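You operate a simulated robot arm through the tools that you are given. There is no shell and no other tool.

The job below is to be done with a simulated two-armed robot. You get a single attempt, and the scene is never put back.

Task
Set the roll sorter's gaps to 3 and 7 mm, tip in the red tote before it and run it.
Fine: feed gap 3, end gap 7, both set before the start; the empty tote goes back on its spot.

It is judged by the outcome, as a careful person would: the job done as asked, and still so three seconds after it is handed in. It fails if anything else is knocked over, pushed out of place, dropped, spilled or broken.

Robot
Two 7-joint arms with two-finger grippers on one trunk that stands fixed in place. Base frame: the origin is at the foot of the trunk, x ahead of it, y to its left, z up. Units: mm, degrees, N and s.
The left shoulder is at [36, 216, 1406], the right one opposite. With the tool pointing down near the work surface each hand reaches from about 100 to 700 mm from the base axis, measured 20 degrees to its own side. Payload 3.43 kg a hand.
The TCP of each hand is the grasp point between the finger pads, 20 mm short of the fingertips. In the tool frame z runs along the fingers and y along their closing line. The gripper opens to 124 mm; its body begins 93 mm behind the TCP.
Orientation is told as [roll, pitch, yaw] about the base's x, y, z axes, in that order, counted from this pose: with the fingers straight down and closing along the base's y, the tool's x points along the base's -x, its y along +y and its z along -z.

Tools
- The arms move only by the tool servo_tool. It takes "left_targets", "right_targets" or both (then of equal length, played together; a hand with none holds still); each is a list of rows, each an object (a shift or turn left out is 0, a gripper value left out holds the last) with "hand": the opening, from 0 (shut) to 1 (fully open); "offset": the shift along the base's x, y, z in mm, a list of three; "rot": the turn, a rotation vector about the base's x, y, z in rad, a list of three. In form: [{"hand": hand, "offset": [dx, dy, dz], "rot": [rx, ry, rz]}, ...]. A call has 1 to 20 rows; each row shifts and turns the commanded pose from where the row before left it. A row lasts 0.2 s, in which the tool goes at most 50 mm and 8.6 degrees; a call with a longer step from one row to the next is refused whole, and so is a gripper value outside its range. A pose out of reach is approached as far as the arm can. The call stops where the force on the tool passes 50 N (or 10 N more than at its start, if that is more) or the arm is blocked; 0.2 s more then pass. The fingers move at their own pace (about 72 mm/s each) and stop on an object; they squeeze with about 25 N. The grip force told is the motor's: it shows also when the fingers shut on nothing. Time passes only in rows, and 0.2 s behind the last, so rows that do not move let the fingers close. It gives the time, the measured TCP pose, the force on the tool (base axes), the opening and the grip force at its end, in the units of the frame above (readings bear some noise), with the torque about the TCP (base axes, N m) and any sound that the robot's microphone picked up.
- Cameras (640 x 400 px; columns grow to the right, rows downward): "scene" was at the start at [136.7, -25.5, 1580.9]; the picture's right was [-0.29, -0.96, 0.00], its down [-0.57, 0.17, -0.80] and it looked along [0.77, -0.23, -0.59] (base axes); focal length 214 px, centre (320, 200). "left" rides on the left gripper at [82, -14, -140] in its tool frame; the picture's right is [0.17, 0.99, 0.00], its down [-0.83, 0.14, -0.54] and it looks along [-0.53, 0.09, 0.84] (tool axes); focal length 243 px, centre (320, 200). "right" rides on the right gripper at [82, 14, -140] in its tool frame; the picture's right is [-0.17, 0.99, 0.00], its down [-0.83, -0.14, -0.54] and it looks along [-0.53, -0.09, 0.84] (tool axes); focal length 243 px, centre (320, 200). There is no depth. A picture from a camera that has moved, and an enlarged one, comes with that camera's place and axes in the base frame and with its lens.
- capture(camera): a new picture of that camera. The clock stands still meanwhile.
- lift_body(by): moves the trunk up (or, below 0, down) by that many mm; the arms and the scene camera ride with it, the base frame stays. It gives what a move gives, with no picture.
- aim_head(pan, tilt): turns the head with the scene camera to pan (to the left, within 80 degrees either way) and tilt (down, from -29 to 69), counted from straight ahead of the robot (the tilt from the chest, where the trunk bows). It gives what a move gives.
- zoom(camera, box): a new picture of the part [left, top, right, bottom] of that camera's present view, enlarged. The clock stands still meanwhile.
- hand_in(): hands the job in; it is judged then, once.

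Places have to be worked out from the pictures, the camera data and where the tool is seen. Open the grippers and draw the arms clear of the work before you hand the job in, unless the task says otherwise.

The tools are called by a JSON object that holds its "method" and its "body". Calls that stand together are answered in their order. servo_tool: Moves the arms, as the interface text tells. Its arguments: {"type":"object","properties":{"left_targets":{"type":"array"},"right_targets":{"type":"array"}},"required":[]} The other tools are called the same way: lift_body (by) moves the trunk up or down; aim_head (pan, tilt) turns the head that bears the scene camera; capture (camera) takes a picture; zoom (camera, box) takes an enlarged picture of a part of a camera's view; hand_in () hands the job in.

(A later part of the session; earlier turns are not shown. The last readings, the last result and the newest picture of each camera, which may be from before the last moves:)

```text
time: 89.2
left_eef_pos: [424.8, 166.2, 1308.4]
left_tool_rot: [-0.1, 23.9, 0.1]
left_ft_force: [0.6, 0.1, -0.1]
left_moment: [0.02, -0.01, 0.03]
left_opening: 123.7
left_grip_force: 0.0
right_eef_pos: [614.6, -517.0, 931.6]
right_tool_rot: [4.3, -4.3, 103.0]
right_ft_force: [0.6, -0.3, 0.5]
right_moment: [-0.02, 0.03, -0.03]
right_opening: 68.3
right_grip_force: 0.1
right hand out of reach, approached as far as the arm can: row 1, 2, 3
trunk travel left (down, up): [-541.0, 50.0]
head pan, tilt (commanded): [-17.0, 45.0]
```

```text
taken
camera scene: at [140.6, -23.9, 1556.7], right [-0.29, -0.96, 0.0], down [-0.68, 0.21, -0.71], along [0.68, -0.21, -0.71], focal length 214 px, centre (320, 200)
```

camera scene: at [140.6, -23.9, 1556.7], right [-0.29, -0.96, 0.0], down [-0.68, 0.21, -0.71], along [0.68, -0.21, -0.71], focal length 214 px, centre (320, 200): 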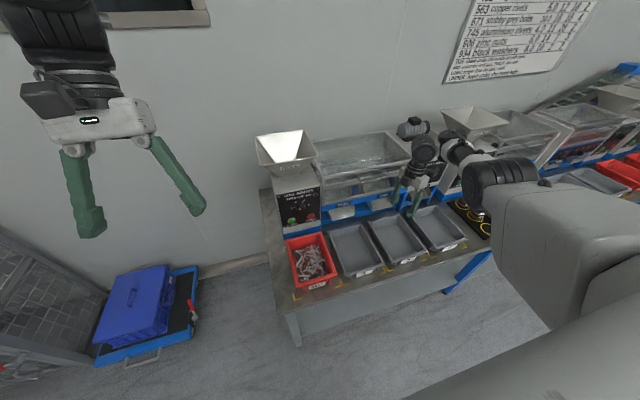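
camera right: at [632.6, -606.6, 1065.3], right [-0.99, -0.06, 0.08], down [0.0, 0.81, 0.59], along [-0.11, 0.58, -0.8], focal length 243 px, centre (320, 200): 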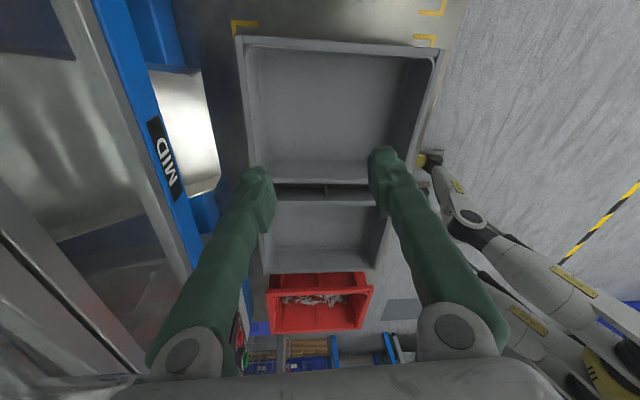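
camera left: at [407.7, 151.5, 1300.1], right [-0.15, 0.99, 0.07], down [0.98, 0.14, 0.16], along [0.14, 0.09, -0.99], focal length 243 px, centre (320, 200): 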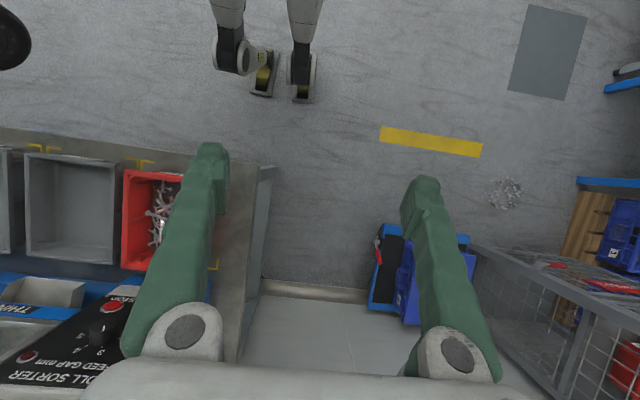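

The arm is at full stretch (singular), so it cannot retract directly. Lowering the trunk by 60 mm brings the shoulder forward toward the hand (tips stay ~60 mm above the totes) and should flex the elbow.

{"method": "lift_body", "body": {"by": -60}}

{"method": "servo_tool", "body": {"right_targets": [{"offset": [-15, 0, 10]}, {"offset": [-15, 0, 10]}, {"offset": [-15, 0, 10]}, {"offset": [0, 0, 0]}]}}

{"method": "capture", "body": {"camera": "scene"}}

```text
time: 90.2
left_eef_pos: [425.7, 165.7, 1249.8]
left_tool_rot: [-0.1, 23.9, 0.1]
left_ft_force: [-0.4, -0.2, 0.2]
left_moment: [-0.08, -0.01, 0.03]
left_opening: 124.0
left_grip_force: 0.1
right_eef_pos: [599.3, -517.3, 840.1]
right_tool_rot: [7.0, -4.9, 102.7]
right_ft_force: [0.7, 0.1, 0.4]
right_moment: [0.0, 0.0, -0.01]
right_opening: 68.1
right_grip_force: 0.1
trunk travel left (down, up): [-481.0, 110.0]
head pan, tilt (commanded): [-17.0, 45.0]
```

```text
time: 91.2
left_eef_pos: [425.2, 165.5, 1249.0]
left_tool_rot: [-0.1, 24.0, 0.1]
left_ft_force: [0.0, -0.4, 0.1]
left_moment: [-0.02, 0.02, -0.03]
left_opening: 124.1
left_grip_force: 0.0
right_eef_pos: [580.3, -535.4, 842.7]
right_tool_rot: [10.0, -4.4, 101.6]
right_ft_force: [1.1, 0.6, -1.0]
right_moment: [-0.01, -0.01, -0.02]
right_opening: 68.3
right_grip_force: 0.0
right hand out of reach, approached as far as the arm can: row 1, 2, 3
trunk travel left (down, up): [-481.0, 110.0]
head pan, tilt (commanded): [-17.0, 45.0]
```

```text
taken
camera scene: at [181.6, -24.0, 1484.7], right [-0.29, -0.96, 0.0], down [-0.68, 0.21, -0.71], along [0.68, -0.21, -0.71], focal length 214 px, centre (320, 200)
```

scene: 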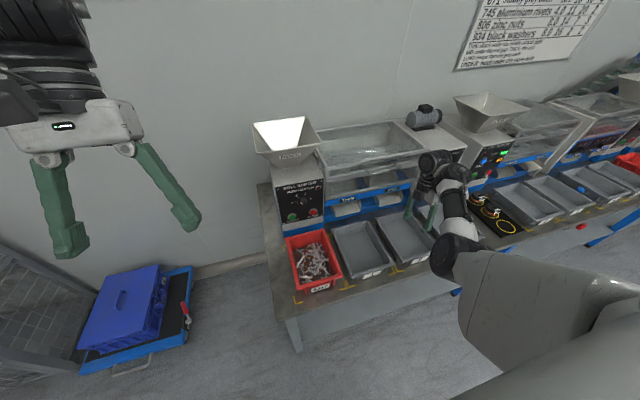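

I test which directions are free from here: first inward y, then yaw further toward the 180° flip.

{"method": "servo_tool", "body": {"right_targets": [{"rot": [0, 0, 0.14]}, {"rot": [0, 0, 0.14]}, {"rot": [0, 0, 0.14]}, {"rot": [0, 0, 0.14]}, {"offset": [0, 0, 0]}]}}

{"method": "servo_tool", "body": {"right_targets": [{"offset": [0, 20, 10]}, {"offset": [0, 20, 10]}, {"offset": [0, 0, 0]}]}}

```text
time: 92.4
left_eef_pos: [425.9, 165.7, 1248.4]
left_tool_rot: [0.0, 24.1, 0.2]
left_ft_force: [-0.2, 0.3, -0.5]
left_moment: [0.03, 0.01, -0.02]
left_opening: 124.0
left_grip_force: 0.1
right_eef_pos: [577.6, -527.8, 846.2]
right_tool_rot: [7.0, -5.0, 134.8]
right_ft_force: [-0.2, -0.3, 0.1]
right_moment: [-0.02, 0.0, -0.02]
right_opening: 68.4
right_grip_force: 0.1
trunk travel left (down, up): [-481.0, 110.0]
head pan, tilt (commanded): [-17.0, 45.0]
```

```text
time: 93.2
left_eef_pos: [425.0, 165.6, 1249.1]
left_tool_rot: [0.0, 23.9, 0.1]
left_ft_force: [0.0, 0.6, -0.4]
left_moment: [-0.04, -0.01, 0.02]
left_opening: 123.7
left_grip_force: 0.0
right_eef_pos: [583.0, -500.6, 855.0]
right_tool_rot: [7.0, -4.9, 134.7]
right_ft_force: [0.6, -0.7, 0.1]
right_moment: [0.03, 0.01, -0.01]
right_opening: 68.0
right_grip_force: 0.1
right hand out of reach, approached as far as the arm can: row 2
trunk travel left (down, up): [-481.0, 110.0]
head pan, tilt (commanded): [-17.0, 45.0]
```

It's moving but the hand is tilted so the wrist leans forward, costing reach. I tilt the tool so it points slightly forward (wrist back) and continue inward.

{"method": "servo_tool", "body": {"right_targets": [{"offset": [0, 0, 3], "rot": [0, -0.1, 0]}, {"offset": [0, 0, 3], "rot": [0, -0.1, 0]}, {"offset": [0, 0, 3], "rot": [0, -0.1, 0]}, {"offset": [0, 0, 3], "rot": [0, -0.1, 0]}, {"offset": [0, 0, 0]}]}}

{"method": "servo_tool", "body": {"right_targets": [{"offset": [-10, 20, 10]}, {"offset": [-10, 20, 10]}, {"offset": [-10, 20, 10]}, {"offset": [0, 0, 0]}]}}

{"method": "capture", "body": {"camera": "scene"}}

```text
time: 94.4
left_eef_pos: [425.1, 164.7, 1249.3]
left_tool_rot: [0.0, 24.0, 0.1]
left_ft_force: [-0.5, 0.5, 0.1]
left_moment: [0.02, -0.01, 0.01]
left_opening: 124.2
left_grip_force: 0.1
right_eef_pos: [581.5, -499.6, 867.8]
right_tool_rot: [-9.4, 11.2, 133.8]
right_ft_force: [0.2, -0.7, 0.5]
right_moment: [0.02, -0.02, 0.04]
right_opening: 68.5
right_grip_force: 0.2
trunk travel left (down, up): [-481.0, 110.0]
head pan, tilt (commanded): [-17.0, 45.0]
```

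```text
time: 95.4
left_eef_pos: [425.2, 166.4, 1248.7]
left_tool_rot: [0.0, 23.9, 0.1]
left_ft_force: [-0.1, -0.3, 0.0]
left_moment: [0.01, -0.02, 0.0]
left_opening: 124.2
left_grip_force: 0.1
right_eef_pos: [550.5, -439.5, 896.2]
right_tool_rot: [-9.3, 11.1, 133.8]
right_ft_force: [-0.3, 0.0, 0.2]
right_moment: [-0.01, -0.02, 0.0]
right_opening: 68.0
right_grip_force: 0.1
trunk travel left (down, up): [-481.0, 110.0]
head pan, tilt (commanded): [-17.0, 45.0]
```

```text
taken
camera scene: at [181.3, -24.2, 1484.7], right [-0.29, -0.96, 0.0], down [-0.68, 0.21, -0.71], along [0.68, -0.21, -0.71], focal length 214 px, centre (320, 200)
```

scene: 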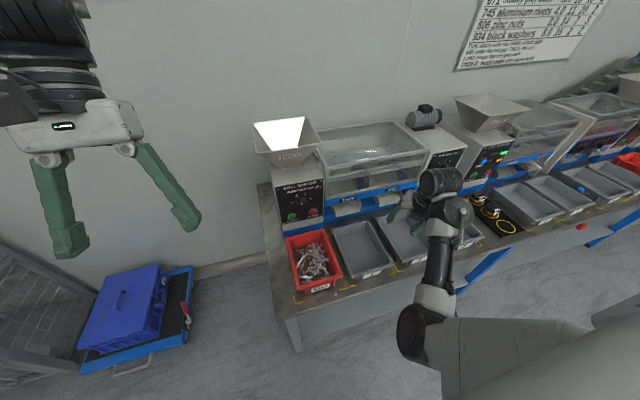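

Now it tracks exactly with no flags. I rotate about the tool axis to complete the 180° flip while continuing inward.

{"method": "servo_tool", "body": {"right_targets": [{"offset": [0, 20, 5], "rot": [-0.0333, 0.0034, 0.13]}, {"offset": [0, 20, 5], "rot": [-0.0333, 0.0034, 0.13]}, {"offset": [0, 20, 5], "rot": [-0.0333, 0.0034, 0.13]}, {"offset": [0, 20, 5], "rot": [-0.0333, 0.0034, 0.13]}, {"offset": [0, 20, 5], "rot": [-0.0333, 0.0034, 0.13]}, {"offset": [0, 20, 5], "rot": [-0.0333, 0.0034, 0.13]}, {"offset": [0, 0, 0]}]}}

{"method": "capture", "body": {"camera": "scene"}}

{"method": "capture", "body": {"camera": "right"}}

```text
time: 96.8
left_eef_pos: [425.0, 164.6, 1249.7]
left_tool_rot: [0.1, 23.9, 0.0]
left_ft_force: [0.6, 0.9, 0.6]
left_moment: [0.02, -0.04, -0.01]
left_opening: 124.1
left_grip_force: 0.1
right_eef_pos: [540.1, -426.3, 930.3]
right_tool_rot: [-1.4, 15.5, 164.0]
right_ft_force: [-0.5, -0.2, -0.4]
right_moment: [0.01, -0.05, 0.01]
right_opening: 68.2
right_grip_force: 0.1
right hand out of reach, approached as far as the arm can: row 6
trunk travel left (down, up): [-481.0, 110.0]
head pan, tilt (commanded): [-17.0, 45.0]
stopped in row 6 (right hand): the arm was blocked; the commanded pose is now the measured one
```

```text
taken
camera scene: at [180.1, -25.7, 1484.9], right [-0.29, -0.96, 0.0], down [-0.68, 0.21, -0.71], along [0.68, -0.21, -0.71], focal length 214 px, centre (320, 200)
```

scene: 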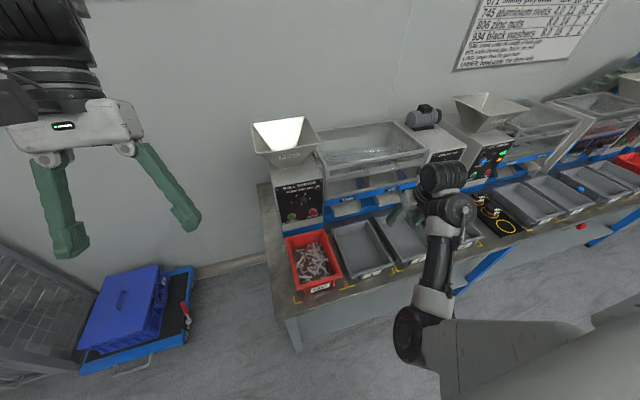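

```text
taken
camera right: at [576.6, -454.1, 1087.7], right [-0.42, -0.91, -0.07], down [-0.87, 0.38, 0.3], along [-0.25, 0.18, -0.95], focal length 243 px, centre (320, 200)
```

right: 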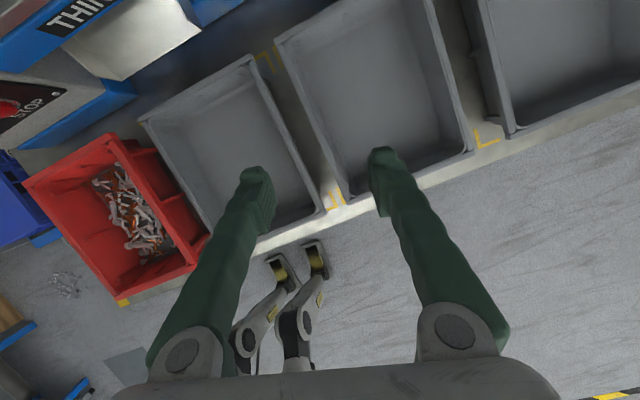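

The inward elbow limit stops it again. Earlier, pointing the hand leftward swung the elbow out properly, so I unwind the yaw to ~70° here, then tilt the hand to point left, to force the elbow outward while still close in.

{"method": "servo_tool", "body": {"right_targets": [{"offset": [0, -5, 5], "rot": [0.035, -0.007, -0.13]}, {"offset": [0, -5, 5], "rot": [0.035, -0.007, -0.13]}, {"offset": [0, 0, 5], "rot": [0.035, -0.007, -0.13]}, {"offset": [0, 0, 5], "rot": [0.035, -0.007, -0.13]}, {"rot": [0.035, -0.007, -0.13]}, {"rot": [0.035, -0.007, -0.13]}, {"rot": [0.035, -0.007, -0.13]}, {"rot": [0.035, -0.007, -0.13]}, {"rot": [0.035, -0.007, -0.13]}, {"rot": [0.035, -0.007, -0.13]}, {"rot": [0.035, -0.007, -0.13]}, {"offset": [0, 0, 0]}]}}

{"method": "servo_tool", "body": {"right_targets": [{"offset": [0, 10, 10], "rot": [0.1, -0.03, 0]}, {"offset": [0, 10, 10], "rot": [0.1, -0.03, 0]}, {"offset": [0, 10, 10], "rot": [0.1, -0.03, 0]}, {"offset": [0, 10, 10], "rot": [0.1, -0.03, 0]}, {"offset": [0, 10, 10], "rot": [0.1, -0.03, 0]}, {"offset": [0, 0, 0]}]}}

{"method": "capture", "body": {"camera": "scene"}}

```text
time: 99.4
left_eef_pos: [424.7, 165.2, 1249.3]
left_tool_rot: [0.0, 24.0, 0.1]
left_ft_force: [-0.5, 0.3, -0.4]
left_moment: [-0.01, 0.03, -0.02]
left_opening: 124.0
left_grip_force: 0.0
right_eef_pos: [529.0, -428.4, 933.2]
right_tool_rot: [-15.7, 0.1, 79.2]
right_ft_force: [-0.1, -0.5, -0.3]
right_moment: [-0.02, 0.01, 0.01]
right_opening: 67.9
right_grip_force: 0.1
right hand out of reach, approached as far as the arm can: row 2, 3, 4
trunk travel left (down, up): [-481.0, 110.0]
head pan, tilt (commanded): [-17.0, 45.0]
```

```text
time: 100.3
left_eef_pos: [424.8, 165.5, 1248.6]
left_tool_rot: [0.0, 23.9, 0.1]
left_ft_force: [-0.3, -0.5, -0.8]
left_moment: [0.0, -0.03, 0.0]
left_opening: 124.2
left_grip_force: 0.1
right_eef_pos: [508.3, -440.5, 942.6]
right_tool_rot: [-20.4, -7.0, 79.9]
right_ft_force: [0.1, 0.3, 0.4]
right_moment: [-0.03, -0.03, 0.03]
right_opening: 68.1
right_grip_force: 0.1
right hand out of reach, approached as far as the arm can: row 1, 2, 3, 4
trunk travel left (down, up): [-481.0, 110.0]
head pan, tilt (commanded): [-17.0, 45.0]
stopped in row 4 (right hand): the arm was blocked; the commanded pose is now the measured one
```

```text
taken
camera scene: at [180.6, -24.7, 1484.8], right [-0.29, -0.96, 0.0], down [-0.68, 0.21, -0.71], along [0.68, -0.21, -0.71], focal length 214 px, centre (320, 200)
```

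scene: 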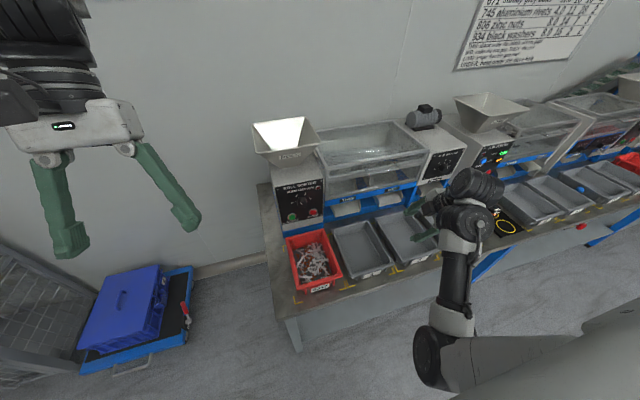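

The pattern is clear now: the wrist can't bend past ~90° from the forearm, so tool-down only works with the hand well below the elbow. I raise the trunk again and then lower the hand with a forward tilt before moving inward.

{"method": "lift_body", "body": {"by": 80}}

{"method": "servo_tool", "body": {"right_targets": [{"offset": [10, 0, -25]}, {"offset": [10, 0, -25]}, {"offset": [10, 0, -25]}, {"offset": [5, 0, -25]}, {"offset": [0, 0, -25]}, {"offset": [0, 0, 0]}]}}

{"method": "capture", "body": {"camera": "scene"}}

```text
time: 101.4
left_eef_pos: [427.3, 166.1, 1328.2]
left_tool_rot: [-0.1, 24.0, 0.1]
left_ft_force: [-0.3, -1.1, 0.1]
left_moment: [0.03, 0.02, -0.03]
left_opening: 123.7
left_grip_force: 0.0
right_eef_pos: [514.0, -488.5, 1049.5]
right_tool_rot: [-23.1, -3.5, 77.4]
right_ft_force: [-0.5, -0.4, -0.4]
right_moment: [0.01, 0.0, 0.01]
right_opening: 68.0
right_grip_force: 0.0
trunk travel left (down, up): [-561.0, 30.0]
head pan, tilt (commanded): [-17.0, 45.0]
```

```text
time: 103.0
left_eef_pos: [424.8, 166.8, 1329.4]
left_tool_rot: [0.1, 23.9, 0.1]
left_ft_force: [-0.3, 0.0, 0.1]
left_moment: [0.02, 0.02, 0.01]
left_opening: 123.8
left_grip_force: 0.1
right_eef_pos: [547.7, -522.5, 933.4]
right_tool_rot: [-23.1, -0.3, 77.7]
right_ft_force: [0.7, -0.2, 0.2]
right_moment: [0.01, 0.0, 0.01]
right_opening: 67.9
right_grip_force: 0.0
trunk travel left (down, up): [-561.0, 30.0]
head pan, tilt (commanded): [-17.0, 45.0]
stopped in row 6 (right hand): the arm was blocked; the commanded pose is now the measured one
```

```text
taken
camera scene: at [120.3, -24.2, 1579.7], right [-0.29, -0.96, 0.0], down [-0.68, 0.21, -0.71], along [0.68, -0.21, -0.71], focal length 214 px, centre (320, 200)
```

scene: 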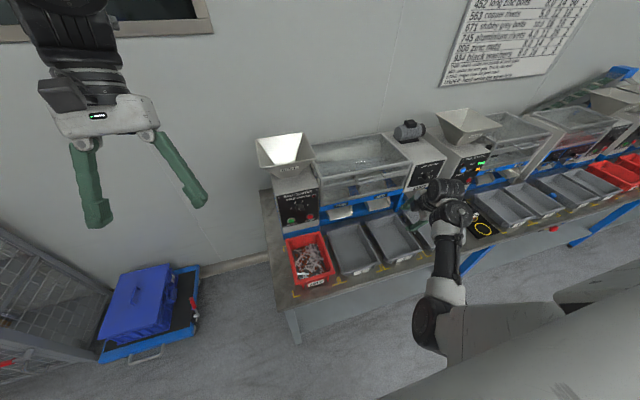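

{"method": "servo_tool", "body": {"right_targets": [{"rot": [0, 0, 0.14]}, {"rot": [0, 0, 0.14]}, {"rot": [0, 0, 0.14]}, {"rot": [0, 0, 0.14]}, {"rot": [0, 0, 0.0]}]}}

{"method": "servo_tool", "body": {"right_targets": [{"offset": [0, 20, 0]}, {"offset": [0, 20, 0]}, {"offset": [0, 20, 0]}, {"offset": [0, 20, 0]}, {"offset": [0, 0, 0]}]}}

{"method": "capture", "body": {"camera": "right"}}

```text
time: 104.1
left_eef_pos: [427.8, 168.3, 1327.0]
left_tool_rot: [-0.2, 24.0, 0.0]
left_ft_force: [0.8, 0.8, -0.8]
left_moment: [-0.03, 0.06, 0.02]
left_opening: 124.0
left_grip_force: 0.0
right_eef_pos: [581.9, -471.3, 948.9]
right_tool_rot: [-18.3, 6.2, 121.2]
right_ft_force: [0.4, -0.5, -0.1]
right_moment: [-0.04, 0.03, 0.0]
right_opening: 68.2
right_grip_force: 0.0
trunk travel left (down, up): [-561.0, 30.0]
head pan, tilt (commanded): [-17.0, 45.0]
stopped in row 5 (right hand): the arm was blocked; the commanded pose is now the measured one
```

```text
time: 105.5
left_eef_pos: [425.6, 165.6, 1330.7]
left_tool_rot: [0.0, 24.0, 0.1]
left_ft_force: [0.5, -0.2, 0.1]
left_moment: [0.01, 0.0, -0.01]
left_opening: 124.1
left_grip_force: 0.1
right_eef_pos: [589.9, -423.3, 966.8]
right_tool_rot: [-19.7, 7.7, 118.8]
right_ft_force: [0.1, 0.2, -0.9]
right_moment: [0.03, 0.02, -0.01]
right_opening: 67.8
right_grip_force: 0.0
trunk travel left (down, up): [-561.0, 30.0]
head pan, tilt (commanded): [-17.0, 45.0]
stopped in row 5 (right hand): the arm was blocked; the commanded pose is now the measured one
```

```text
taken
camera right: at [569.6, -508.4, 1104.1], right [-0.87, -0.34, -0.35], down [-0.47, 0.76, 0.44], along [0.12, 0.55, -0.83], focal length 243 px, centre (320, 200)
```

right: 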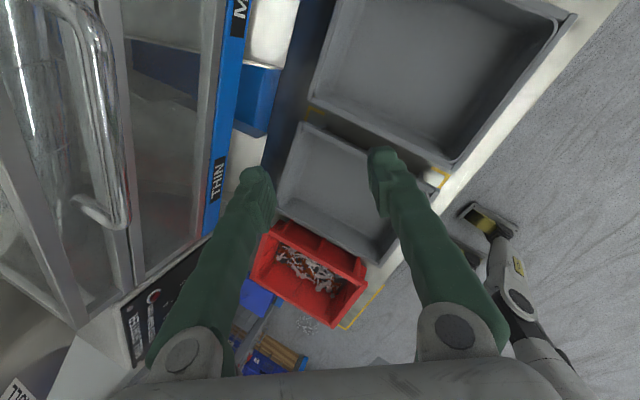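

Before fighting the right arm further, it's worth weighing the tote with the left hand (its arm is still in its good posture). I first raise the right hand for clearance.

{"method": "servo_tool", "body": {"right_targets": [{"offset": [0, -15, 20]}, {"offset": [0, -15, 20]}, {"offset": [0, -15, 20]}, {"offset": [0, -15, 20]}, {"offset": [0, -15, 20]}, {"offset": [0, 0, 0]}]}}

{"method": "capture", "body": {"camera": "scene"}}

```text
time: 106.3
left_eef_pos: [426.1, 166.5, 1328.4]
left_tool_rot: [-0.1, 23.9, -0.1]
left_ft_force: [1.3, 0.2, -1.0]
left_moment: [-0.03, 0.02, -0.03]
left_opening: 124.2
left_grip_force: 0.1
right_eef_pos: [606.1, -428.7, 1028.7]
right_tool_rot: [-15.5, 12.5, 127.2]
right_ft_force: [0.7, 0.8, -0.4]
right_moment: [0.04, 0.03, -0.04]
right_opening: 68.0
right_grip_force: 0.1
trunk travel left (down, up): [-561.0, 30.0]
head pan, tilt (commanded): [-17.0, 45.0]
stopped in row 3 (right hand): the arm was blocked; the commanded pose is now the measured one
```

```text
taken
camera scene: at [120.7, -23.3, 1579.6], right [-0.29, -0.96, 0.0], down [-0.68, 0.21, -0.71], along [0.68, -0.21, -0.71], focal length 214 px, centre (320, 200)
```

scene: 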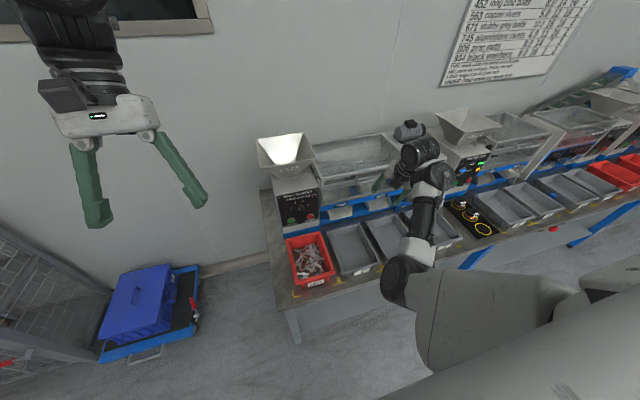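

{"method": "servo_tool", "body": {"right_targets": [{"offset": [0, 0, 0]}, {"offset": [0, 0, 0]}, {"offset": [0, 0, 0]}, {"offset": [0, 0, 0]}]}}

{"method": "servo_tool", "body": {"right_targets": [{"offset": [0, -10, 0]}, {"offset": [0, -10, 0]}, {"offset": [0, -10, 0]}, {"offset": [0, -10, 0]}, {"offset": [0, 0, 0]}]}}

```text
time: 107.3
left_eef_pos: [425.7, 167.0, 1330.2]
left_tool_rot: [0.0, 23.9, 0.1]
left_ft_force: [-0.1, -0.4, 0.1]
left_moment: [0.0, 0.02, -0.01]
left_opening: 124.0
left_grip_force: 0.0
right_eef_pos: [606.6, -427.1, 1030.3]
right_tool_rot: [-15.5, 12.4, 127.2]
right_ft_force: [1.2, 0.0, 0.7]
right_moment: [-0.01, 0.02, 0.01]
right_opening: 68.4
right_grip_force: 0.1
trunk travel left (down, up): [-561.0, 30.0]
head pan, tilt (commanded): [-17.0, 45.0]
```

```text
time: 108.5
left_eef_pos: [426.0, 166.3, 1329.6]
left_tool_rot: [0.1, 23.9, 0.2]
left_ft_force: [-0.6, -0.6, 0.1]
left_moment: [0.02, 0.01, -0.01]
left_opening: 123.7
left_grip_force: 0.1
right_eef_pos: [606.7, -466.5, 1028.9]
right_tool_rot: [-15.6, 12.5, 127.4]
right_ft_force: [-0.4, 0.0, -0.1]
right_moment: [0.0, -0.01, -0.02]
right_opening: 68.0
right_grip_force: 0.1
trunk travel left (down, up): [-561.0, 30.0]
head pan, tilt (commanded): [-17.0, 45.0]
```

{"method": "servo_tool", "body": {"right_targets": [{"offset": [0, 8, 0]}, {"offset": [0, 8, 0]}, {"offset": [0, 8, 0]}, {"offset": [0, 8, 0]}, {"offset": [0, 8, 0]}, {"offset": [0, 8, 0]}, {"offset": [0, 8, 0]}, {"offset": [0, 8, 0]}, {"offset": [0, 8, 0]}, {"offset": [0, 8, 0]}, {"offset": [0, 8, 0]}, {"offset": [0, 8, 0]}, {"offset": [0, 0, 0]}]}}

{"method": "capture", "body": {"camera": "scene"}}

```text
time: 111.3
left_eef_pos: [425.1, 166.3, 1329.5]
left_tool_rot: [0.0, 23.9, 0.2]
left_ft_force: [0.9, -0.3, -0.4]
left_moment: [0.03, -0.02, 0.0]
left_opening: 123.8
left_grip_force: 0.1
right_eef_pos: [612.8, -385.1, 1041.6]
right_tool_rot: [-16.5, 13.2, 125.7]
right_ft_force: [-0.5, -0.2, -0.2]
right_moment: [-0.01, -0.02, 0.01]
right_opening: 68.1
right_grip_force: 0.0
trunk travel left (down, up): [-561.0, 30.0]
head pan, tilt (commanded): [-17.0, 45.0]
```

```text
taken
camera scene: at [120.4, -24.0, 1579.6], right [-0.29, -0.96, 0.0], down [-0.68, 0.21, -0.71], along [0.68, -0.21, -0.71], focal length 214 px, centre (320, 200)
```

scene: 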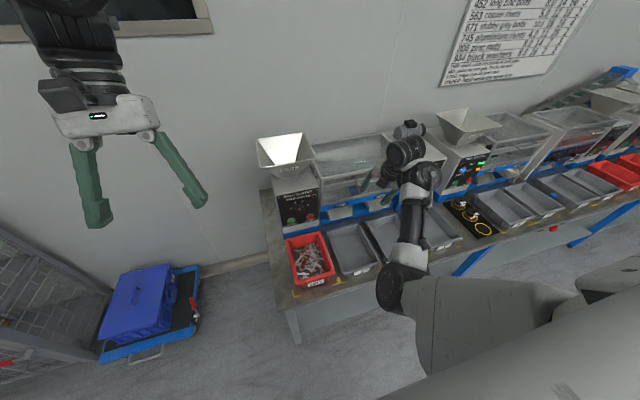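

With small slow steps the arm does follow inward. I continue that way.

{"method": "servo_tool", "body": {"right_targets": [{"offset": [0, 8, 0]}, {"offset": [0, 8, 0]}, {"offset": [0, 8, 0]}, {"offset": [0, 8, 0]}, {"offset": [0, 8, 0]}, {"offset": [0, 8, 0]}, {"offset": [0, 8, 0]}, {"offset": [0, 8, 0]}, {"offset": [0, 8, 0]}, {"offset": [0, 8, 0]}, {"offset": [0, 8, 0]}, {"offset": [0, 8, 0]}, {"offset": [0, 8, 0]}, {"offset": [0, 8, 0]}, {"offset": [0, 0, 0]}]}}

{"method": "capture", "body": {"camera": "scene"}}

```text
time: 114.5
left_eef_pos: [424.6, 166.3, 1328.8]
left_tool_rot: [0.0, 23.9, 0.1]
left_ft_force: [0.8, 0.2, -0.5]
left_moment: [0.01, 0.02, 0.02]
left_opening: 123.8
left_grip_force: 0.0
right_eef_pos: [609.3, -266.4, 1035.0]
right_tool_rot: [-15.5, 13.3, 127.0]
right_ft_force: [0.1, -0.2, 0.8]
right_moment: [0.0, 0.02, 0.02]
right_opening: 67.9
right_grip_force: 0.1
trunk travel left (down, up): [-561.0, 30.0]
head pan, tilt (commanded): [-17.0, 45.0]
```

```text
taken
camera scene: at [120.4, -24.0, 1579.6], right [-0.29, -0.96, 0.0], down [-0.68, 0.21, -0.71], along [0.68, -0.21, -0.71], focal length 214 px, centre (320, 200)
```

scene: 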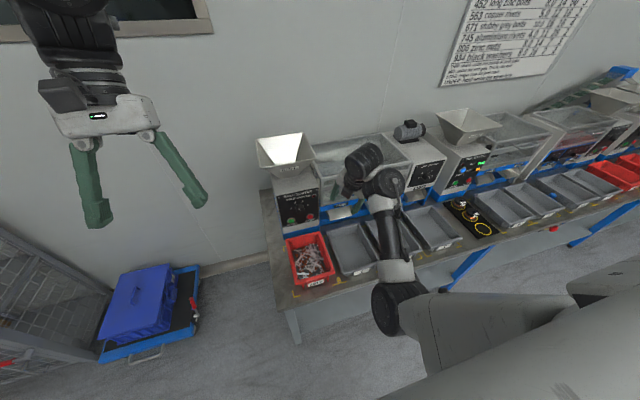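

Slow steps work — it's now at y -266 with no flags. I rotate slowly about the tool axis toward yaw 180° (fingers closing along y).

{"method": "servo_tool", "body": {"right_targets": [{"rot": [-0.017, 0, 0.047]}, {"rot": [-0.017, 0, 0.047]}, {"rot": [-0.017, 0, 0.047]}, {"rot": [-0.017, 0, 0.047]}, {"rot": [-0.017, 0, 0.047]}, {"rot": [-0.017, 0, 0.047]}, {"rot": [-0.017, 0, 0.047]}, {"rot": [-0.017, 0, 0.047]}, {"rot": [-0.017, 0, 0.047]}, {"rot": [-0.017, 0, 0.047]}, {"rot": [-0.017, 0, 0.047]}, {"rot": [-0.017, 0, 0.047]}, {"rot": [-0.017, 0, 0.047]}, {"rot": [-0.017, 0, 0.047]}, {"rot": [-0.017, 0, 0.047]}, {"rot": [-0.017, 0, 0.047]}, {"rot": [-0.017, 0, 0.047]}, {"rot": [-0.017, 0, 0.047]}, {"rot": [0, 0, 0]}]}}

{"method": "capture", "body": {"camera": "scene"}}

{"method": "capture", "body": {"camera": "right"}}

```text
time: 118.0
left_eef_pos: [425.2, 166.0, 1329.0]
left_tool_rot: [0.0, 23.9, 0.1]
left_ft_force: [0.4, 0.3, 0.0]
left_moment: [-0.02, 0.02, 0.02]
left_opening: 124.2
left_grip_force: 0.0
right_eef_pos: [614.6, -245.6, 1043.9]
right_tool_rot: [5.5, 21.6, -175.7]
right_ft_force: [0.3, 0.5, 0.5]
right_moment: [-0.01, 0.02, 0.03]
right_opening: 68.2
right_grip_force: 0.0
trunk travel left (down, up): [-561.0, 30.0]
head pan, tilt (commanded): [-17.0, 45.0]
stopped in row 17 (right hand): the arm was blocked; the commanded pose is now the measured one
```

```text
taken
camera scene: at [120.4, -23.9, 1579.7], right [-0.29, -0.96, 0.0], down [-0.68, 0.21, -0.71], along [0.68, -0.21, -0.71], focal length 214 px, centre (320, 200)
```

scene: 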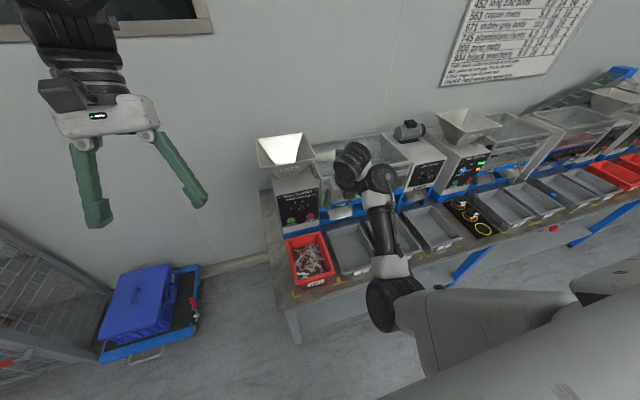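

```text
taken
camera right: at [639.7, -242.9, 1205.1], right [-0.12, -0.99, 0.03], down [-0.98, 0.12, 0.18], along [-0.18, -0.01, -0.98], focal length 243 px, centre (320, 200)
```

right: 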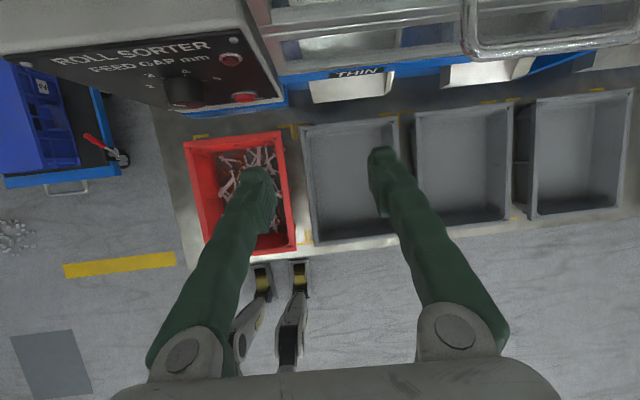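

The right hand is now flipped (yaw ≈184°), tool-down with a 21° forward tilt, and in a workable pose. I lower the trunk 90 mm so the left hand can reach the tote, and straighten the left hand over the tote's left wall.

{"method": "lift_body", "body": {"by": -90}}

{"method": "servo_tool", "body": {"left_targets": [{"hand": 0.35, "offset": [10, -16, -20], "rot": [0, -0.042, 0]}, {"offset": [10, -16, -20], "rot": [0, -0.042, 0]}, {"offset": [14, -20, -24], "rot": [0, -0.042, 0]}, {"offset": [14, -20, -24], "rot": [0, -0.042, 0]}, {"offset": [14, -20, -24], "rot": [0, -0.042, 0]}, {"offset": [14, -20, -24], "rot": [0, -0.042, 0]}, {"offset": [14, -20, -24], "rot": [0, -0.042, 0]}, {"offset": [14, -20, -24], "rot": [0, -0.042, 0]}, {"offset": [14, -20, -24], "rot": [0, -0.042, 0]}, {"offset": [14, -20, -24], "rot": [0, -0.04, 0]}, {"offset": [0, 0, 0]}]}}

{"method": "capture", "body": {"camera": "scene"}}

{"method": "capture", "body": {"camera": "left"}}

```text
time: 119.3
left_eef_pos: [425.1, 165.7, 1238.5]
left_tool_rot: [0.0, 23.9, 0.0]
left_ft_force: [-0.6, -0.7, 0.7]
left_moment: [0.01, 0.01, -0.04]
left_opening: 123.8
left_grip_force: 0.0
right_eef_pos: [613.8, -243.5, 953.4]
right_tool_rot: [4.9, 21.5, -176.1]
right_ft_force: [0.1, -0.4, 0.3]
right_moment: [0.01, 0.0, -0.02]
right_opening: 68.1
right_grip_force: 0.0
trunk travel left (down, up): [-471.0, 120.0]
head pan, tilt (commanded): [-17.0, 45.0]
```

```text
time: 121.7
left_eef_pos: [558.5, -24.2, 1007.0]
left_tool_rot: [0.0, -0.1, 0.1]
left_ft_force: [-0.6, -0.7, 1.4]
left_moment: [-0.03, -0.05, 0.0]
left_opening: 43.6
left_grip_force: 0.1
right_eef_pos: [611.6, -243.7, 953.3]
right_tool_rot: [5.1, 21.6, -176.0]
right_ft_force: [0.0, 0.5, 0.4]
right_moment: [0.0, -0.01, 0.0]
right_opening: 68.2
right_grip_force: 0.1
trunk travel left (down, up): [-471.0, 120.0]
head pan, tilt (commanded): [-17.0, 45.0]
```

```text
taken
camera scene: at [185.3, -23.3, 1473.3], right [-0.29, -0.96, 0.0], down [-0.68, 0.21, -0.71], along [0.68, -0.21, -0.71], focal length 214 px, centre (320, 200)
```

scene: 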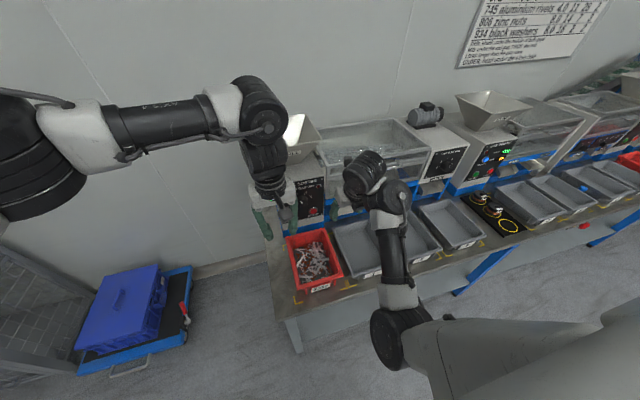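

```text
taken
camera left: at [476.5, -38.4, 1146.4], right [-0.17, 0.99, 0.0], down [0.83, 0.14, 0.54], along [0.53, 0.09, -0.84], focal length 243 px, centre (320, 200)
```

left: 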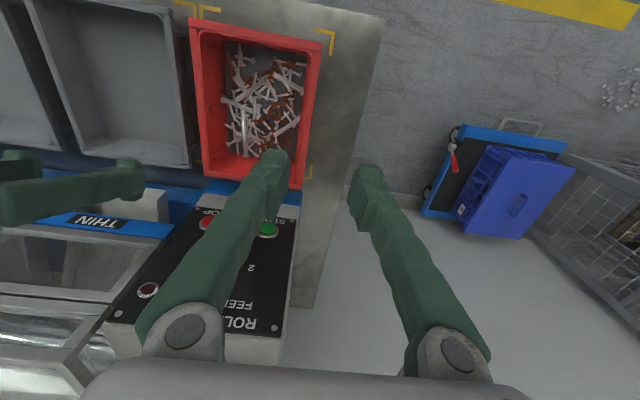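

The left arm is in a fine posture. I zoom its camera to locate the tote's walls precisely from closer in.

{"method": "zoom", "body": {"camera": "left", "box": [170, 0, 350, 200]}}

{"method": "zoom", "body": {"camera": "scene", "box": [270, 215, 400, 305]}}

```text
2.00 times, centred on (260, 100) of left
camera zoom: at [476.5, -38.4, 1146.4], right [-0.17, 0.99, 0.0], down [0.83, 0.14, 0.54], along [0.53, 0.09, -0.84], focal length 485 px, centre (440, 400)
```

zoom: 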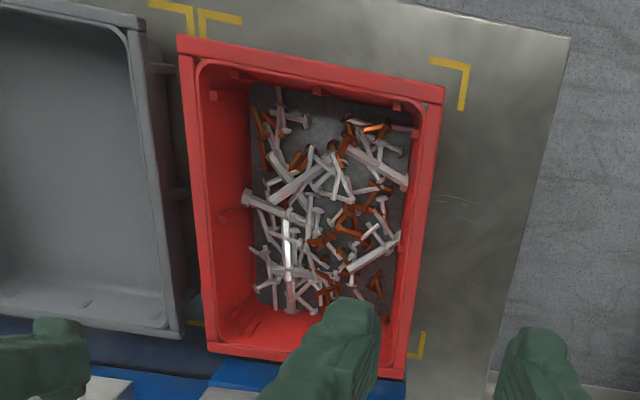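

```text
4.44 times, centred on (335, 260) of scene
camera zoom: at [185.3, -23.3, 1473.3], right [-0.29, -0.96, 0.0], down [-0.68, 0.21, -0.71], along [0.68, -0.21, -0.71], focal length 953 px, centre (253, -67)
```

zoom: 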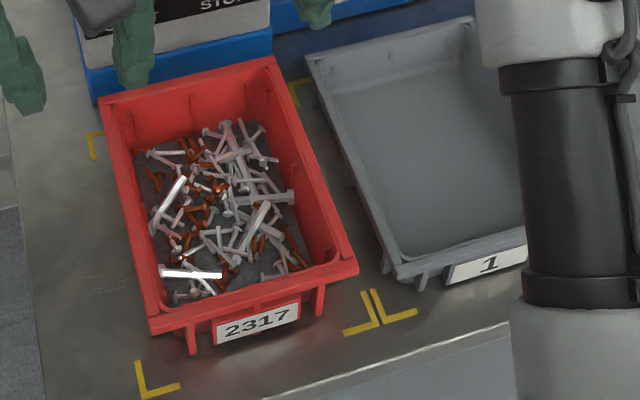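

The rim is confirmed at x 476–684, y -35 to -196, z 788. I roll the left hand 11° so the outer fingertip tucks under the lip, and descend with the fingers straddling the left wall, stopping short first.

{"method": "servo_tool", "body": {"left_targets": [{"hand": 0.35, "offset": [2, -6, -30], "rot": [-0.05, 0, 0]}, {"offset": [2, -6, -30], "rot": [-0.05, 0, 0]}, {"offset": [1, -5, -30], "rot": [-0.05, 0, 0]}, {"offset": [0, -3, -30], "rot": [-0.05, 0, 0]}, {"offset": [0, 0, -30]}, {"offset": [0, 0, -20]}, {"offset": [0, 0, 0]}]}}

{"method": "capture", "body": {"camera": "left"}}

{"method": "zoom", "body": {"camera": "scene", "box": [240, 180, 360, 300]}}

```text
time: 123.3
left_eef_pos: [563.2, -45.2, 837.3]
left_tool_rot: [-11.5, -0.1, 0.2]
left_ft_force: [0.6, -0.4, -1.1]
left_moment: [-0.02, 0.02, -0.02]
left_opening: 43.4
left_grip_force: 0.1
right_eef_pos: [613.0, -244.4, 953.0]
right_tool_rot: [5.1, 21.4, -176.1]
right_ft_force: [0.9, -0.1, 1.5]
right_moment: [0.01, -0.01, -0.01]
right_opening: 68.1
right_grip_force: 0.1
trunk travel left (down, up): [-471.0, 120.0]
head pan, tilt (commanded): [-17.0, 45.0]
```

```text
taken
camera left: at [481.3, -31.4, 976.4], right [-0.17, 0.97, -0.2], down [0.83, 0.24, 0.5], along [0.53, -0.08, -0.84], focal length 243 px, centre (320, 200)
```

left: 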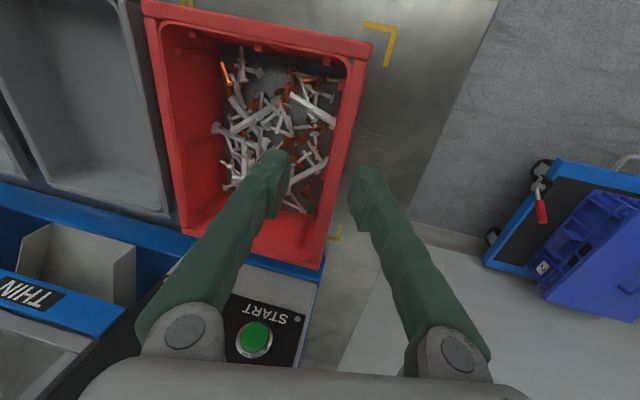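

```text
3.33 times, centred on (300, 240) of scene
camera zoom: at [185.5, -24.0, 1473.3], right [-0.29, -0.96, 0.0], down [-0.68, 0.21, -0.71], along [0.68, -0.21, -0.71], focal length 715 px, centre (387, 67)
```

zoom: 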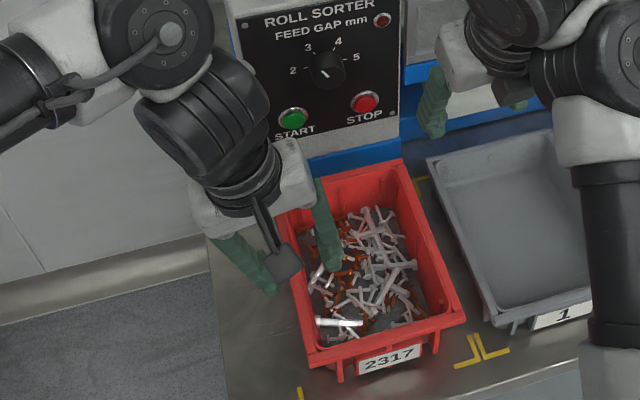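

The fingers straddle the left wall nicely. I descend the last 57 mm slowly.

{"method": "servo_tool", "body": {"left_targets": [{"hand": 0.35, "offset": [0, 0, -20]}, {"offset": [0, 0, -15]}, {"offset": [0, 0, -12]}, {"offset": [0, 0, -10]}, {"offset": [0, 0, 0]}]}}

{"method": "capture", "body": {"camera": "left"}}

```text
time: 124.5
left_eef_pos: [562.4, -45.5, 779.5]
left_tool_rot: [-11.5, 0.0, 0.0]
left_ft_force: [0.4, -0.5, -0.6]
left_moment: [0.02, -0.03, 0.01]
left_opening: 43.5
left_grip_force: 0.0
right_eef_pos: [613.5, -244.3, 953.5]
right_tool_rot: [5.2, 21.5, -175.9]
right_ft_force: [0.2, 0.3, -0.3]
right_moment: [0.03, 0.0, -0.01]
right_opening: 68.3
right_grip_force: 0.0
trunk travel left (down, up): [-471.0, 120.0]
head pan, tilt (commanded): [-17.0, 45.0]
```

```text
taken
camera left: at [480.7, -31.5, 920.4], right [-0.17, 0.97, -0.2], down [0.83, 0.24, 0.5], along [0.53, -0.08, -0.84], focal length 243 px, centre (320, 200)
```

left: 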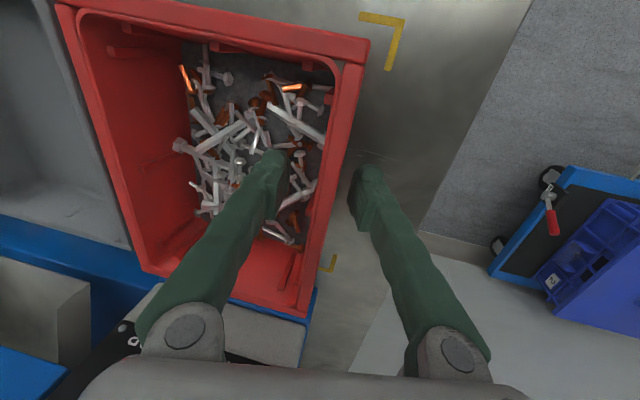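

The wall sits a bit toward the outer finger; I shift the hand 6 mm outward and close on the wall.

{"method": "servo_tool", "body": {"left_targets": [{"hand": 0.35, "offset": [0, 6, 0]}, {"hand": 0.2}, {"hand": 0.1}, {"hand": 0}, {"hand": 0}, {"hand": 0}]}}

{"method": "capture", "body": {"camera": "left"}}

{"method": "zoom", "body": {"camera": "scene", "box": [240, 180, 360, 300]}}

```text
time: 125.9
left_eef_pos: [563.6, -39.5, 780.1]
left_tool_rot: [-11.5, -0.1, 0.0]
left_ft_force: [-0.6, -2.6, 0.2]
left_moment: [-0.02, 0.01, -0.07]
left_opening: 10.1
left_grip_force: 24.6
right_eef_pos: [614.2, -244.3, 952.7]
right_tool_rot: [5.2, 21.5, -176.0]
right_ft_force: [0.1, -0.7, 0.4]
right_moment: [0.01, 0.01, -0.02]
right_opening: 68.3
right_grip_force: 0.0
trunk travel left (down, up): [-471.0, 120.0]
head pan, tilt (commanded): [-17.0, 45.0]
```

```text
taken
camera left: at [480.2, -25.8, 920.0], right [-0.17, 0.97, -0.2], down [0.83, 0.24, 0.5], along [0.53, -0.08, -0.84], focal length 243 px, centre (320, 200)
```

left: 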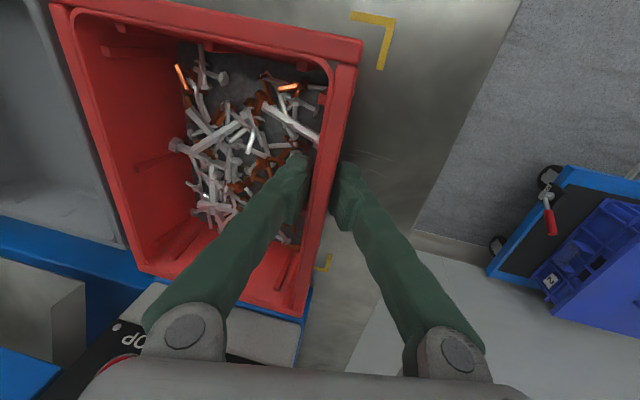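

```text
3.33 times, centred on (300, 240) of scene
camera zoom: at [185.8, -24.1, 1473.2], right [-0.29, -0.96, 0.0], down [-0.68, 0.21, -0.71], along [0.68, -0.21, -0.71], focal length 715 px, centre (387, 67)
```

zoom: 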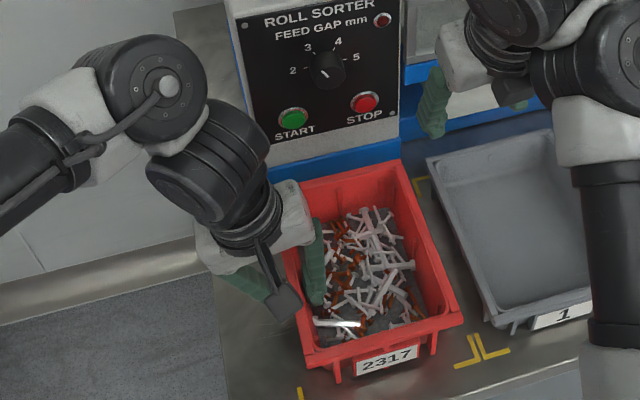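

Gripped on a 10 mm wall at 25 N. I lift gently a few millimetres to weigh it.

{"method": "servo_tool", "body": {"left_targets": [{"hand": 0, "offset": [0, 0, 3]}, {"offset": [0, 0, 3]}, {"offset": [0, 0, 3]}, {"offset": [0, 0, 3]}, {"offset": [0, 0, 0]}]}}

{"method": "capture", "body": {"camera": "left"}}

{"method": "zoom", "body": {"camera": "scene", "box": [240, 180, 360, 300]}}

```text
time: 127.1
left_eef_pos: [563.7, -39.5, 792.2]
left_tool_rot: [-11.5, 0.0, 0.1]
left_ft_force: [-0.4, -0.4, -4.6]
left_moment: [0.07, -0.02, -0.07]
left_opening: 10.2
left_grip_force: 25.2
right_eef_pos: [612.5, -244.4, 951.8]
right_tool_rot: [5.1, 21.5, -176.0]
right_ft_force: [-0.3, -0.6, 0.2]
right_moment: [0.01, -0.02, -0.03]
right_opening: 68.3
right_grip_force: 0.1
trunk travel left (down, up): [-471.0, 120.0]
head pan, tilt (commanded): [-17.0, 45.0]
```

```text
taken
camera left: at [480.9, -25.8, 932.1], right [-0.17, 0.97, -0.2], down [0.83, 0.24, 0.5], along [0.53, -0.08, -0.84], focal length 243 px, centre (320, 200)
```

left: 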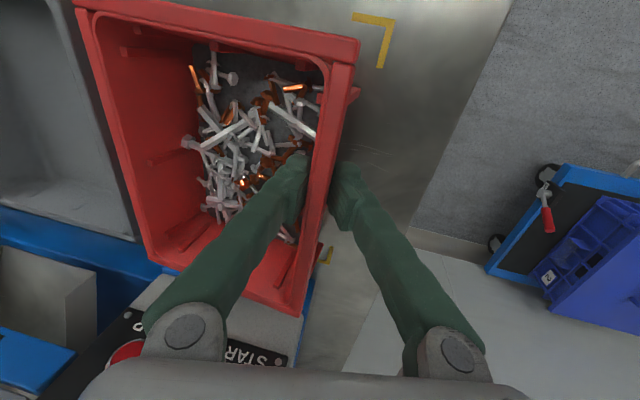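

```text
3.33 times, centred on (300, 240) of scene
camera zoom: at [186.2, -24.0, 1473.2], right [-0.29, -0.96, 0.0], down [-0.68, 0.21, -0.71], along [0.68, -0.21, -0.71], focal length 715 px, centre (387, 67)
```

zoom: 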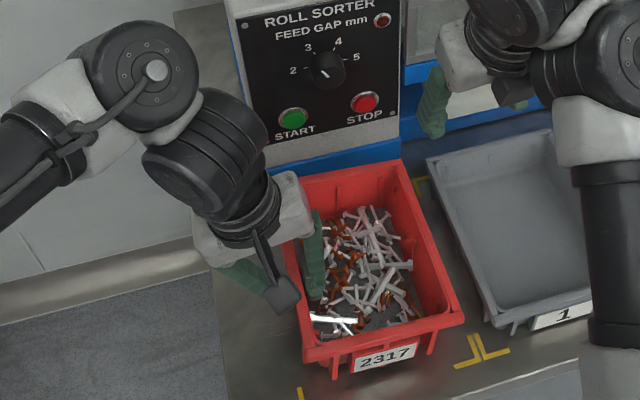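

About 4.6 N on the hand while the right edge still rests on the bench, so the whole is near 0.9 kg. I raise a little further to see whether the grip holds the tote's moment.

{"method": "servo_tool", "body": {"left_targets": [{"hand": 0, "offset": [0, 0, 4]}, {"offset": [0, 0, 4]}, {"offset": [0, 0, 4]}, {"offset": [0, 0, 4]}, {"offset": [0, 0, 0]}]}}

{"method": "capture", "body": {"camera": "left"}}

{"method": "zoom", "body": {"camera": "scene", "box": [240, 180, 360, 300]}}

```text
time: 128.3
left_eef_pos: [563.2, -40.0, 807.1]
left_tool_rot: [-11.4, 0.0, 0.2]
left_ft_force: [-0.4, 1.0, -8.6]
left_moment: [0.51, 0.19, -0.01]
left_opening: 10.6
left_grip_force: 25.4
right_eef_pos: [613.1, -244.5, 951.3]
right_tool_rot: [5.0, 21.5, -176.1]
right_ft_force: [-0.5, 0.9, 0.1]
right_moment: [0.03, 0.0, 0.02]
right_opening: 68.1
right_grip_force: 0.1
trunk travel left (down, up): [-471.0, 120.0]
head pan, tilt (commanded): [-17.0, 45.0]
```

```text
taken
camera left: at [481.1, -25.3, 947.4], right [-0.17, 0.97, -0.2], down [0.83, 0.24, 0.5], along [0.53, -0.08, -0.84], focal length 243 px, centre (320, 200)
```

left: 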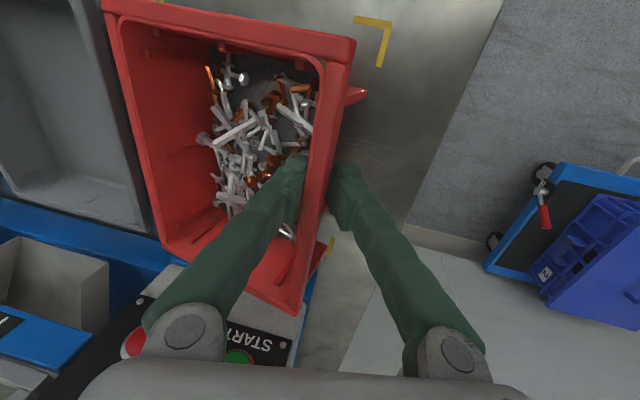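

```text
3.33 times, centred on (300, 240) of scene
camera zoom: at [186.4, -24.1, 1473.1], right [-0.29, -0.96, 0.0], down [-0.68, 0.21, -0.71], along [0.68, -0.21, -0.71], focal length 715 px, centre (387, 67)
```

zoom: 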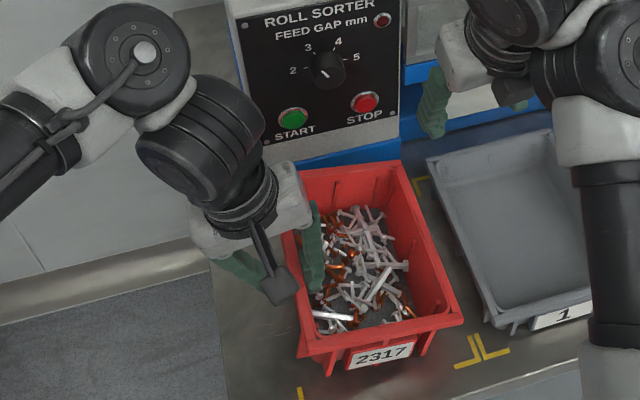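

8.6 N and 0.51 N·m: almost the full weight, and the grip is holding with ~10° of sag. I lift another 15 mm to see if it hangs freely and stably.

{"method": "servo_tool", "body": {"left_targets": [{"hand": 0, "offset": [0, 0, 5]}, {"offset": [0, 0, 5]}, {"offset": [0, 0, 5]}, {"offset": [0, 0, 0]}, {"offset": [0, 0, 0]}]}}

{"method": "capture", "body": {"camera": "left"}}

{"method": "zoom", "body": {"camera": "scene", "box": [240, 180, 360, 300]}}

```text
time: 129.5
left_eef_pos: [563.1, -40.0, 821.7]
left_tool_rot: [-11.5, 0.0, 0.1]
left_ft_force: [0.2, 0.2, -7.6]
left_moment: [0.5, 0.15, -0.05]
left_opening: 10.7
left_grip_force: 24.9
right_eef_pos: [614.8, -244.0, 952.0]
right_tool_rot: [5.1, 21.5, -175.9]
right_ft_force: [-0.1, 0.6, -0.2]
right_moment: [0.01, 0.01, -0.03]
right_opening: 68.2
right_grip_force: 0.2
trunk travel left (down, up): [-471.0, 120.0]
head pan, tilt (commanded): [-17.0, 45.0]
```

```text
taken
camera left: at [481.3, -25.2, 962.3], right [-0.17, 0.97, -0.2], down [0.83, 0.24, 0.5], along [0.53, -0.08, -0.84], focal length 243 px, centre (320, 200)
```

left: 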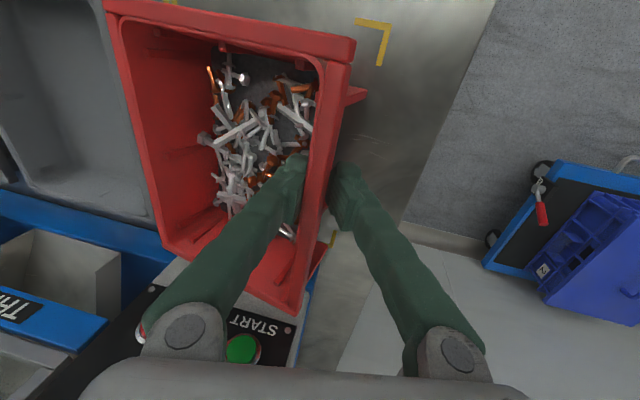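

```text
3.33 times, centred on (300, 240) of scene
camera zoom: at [186.5, -24.0, 1473.1], right [-0.29, -0.96, 0.0], down [-0.68, 0.21, -0.71], along [0.68, -0.21, -0.71], focal length 715 px, centre (387, 67)
```

zoom: 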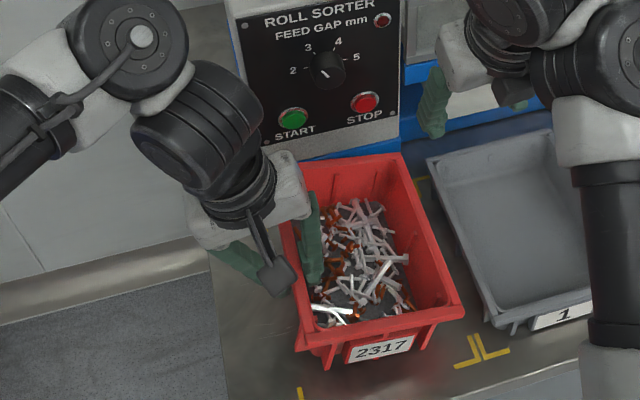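

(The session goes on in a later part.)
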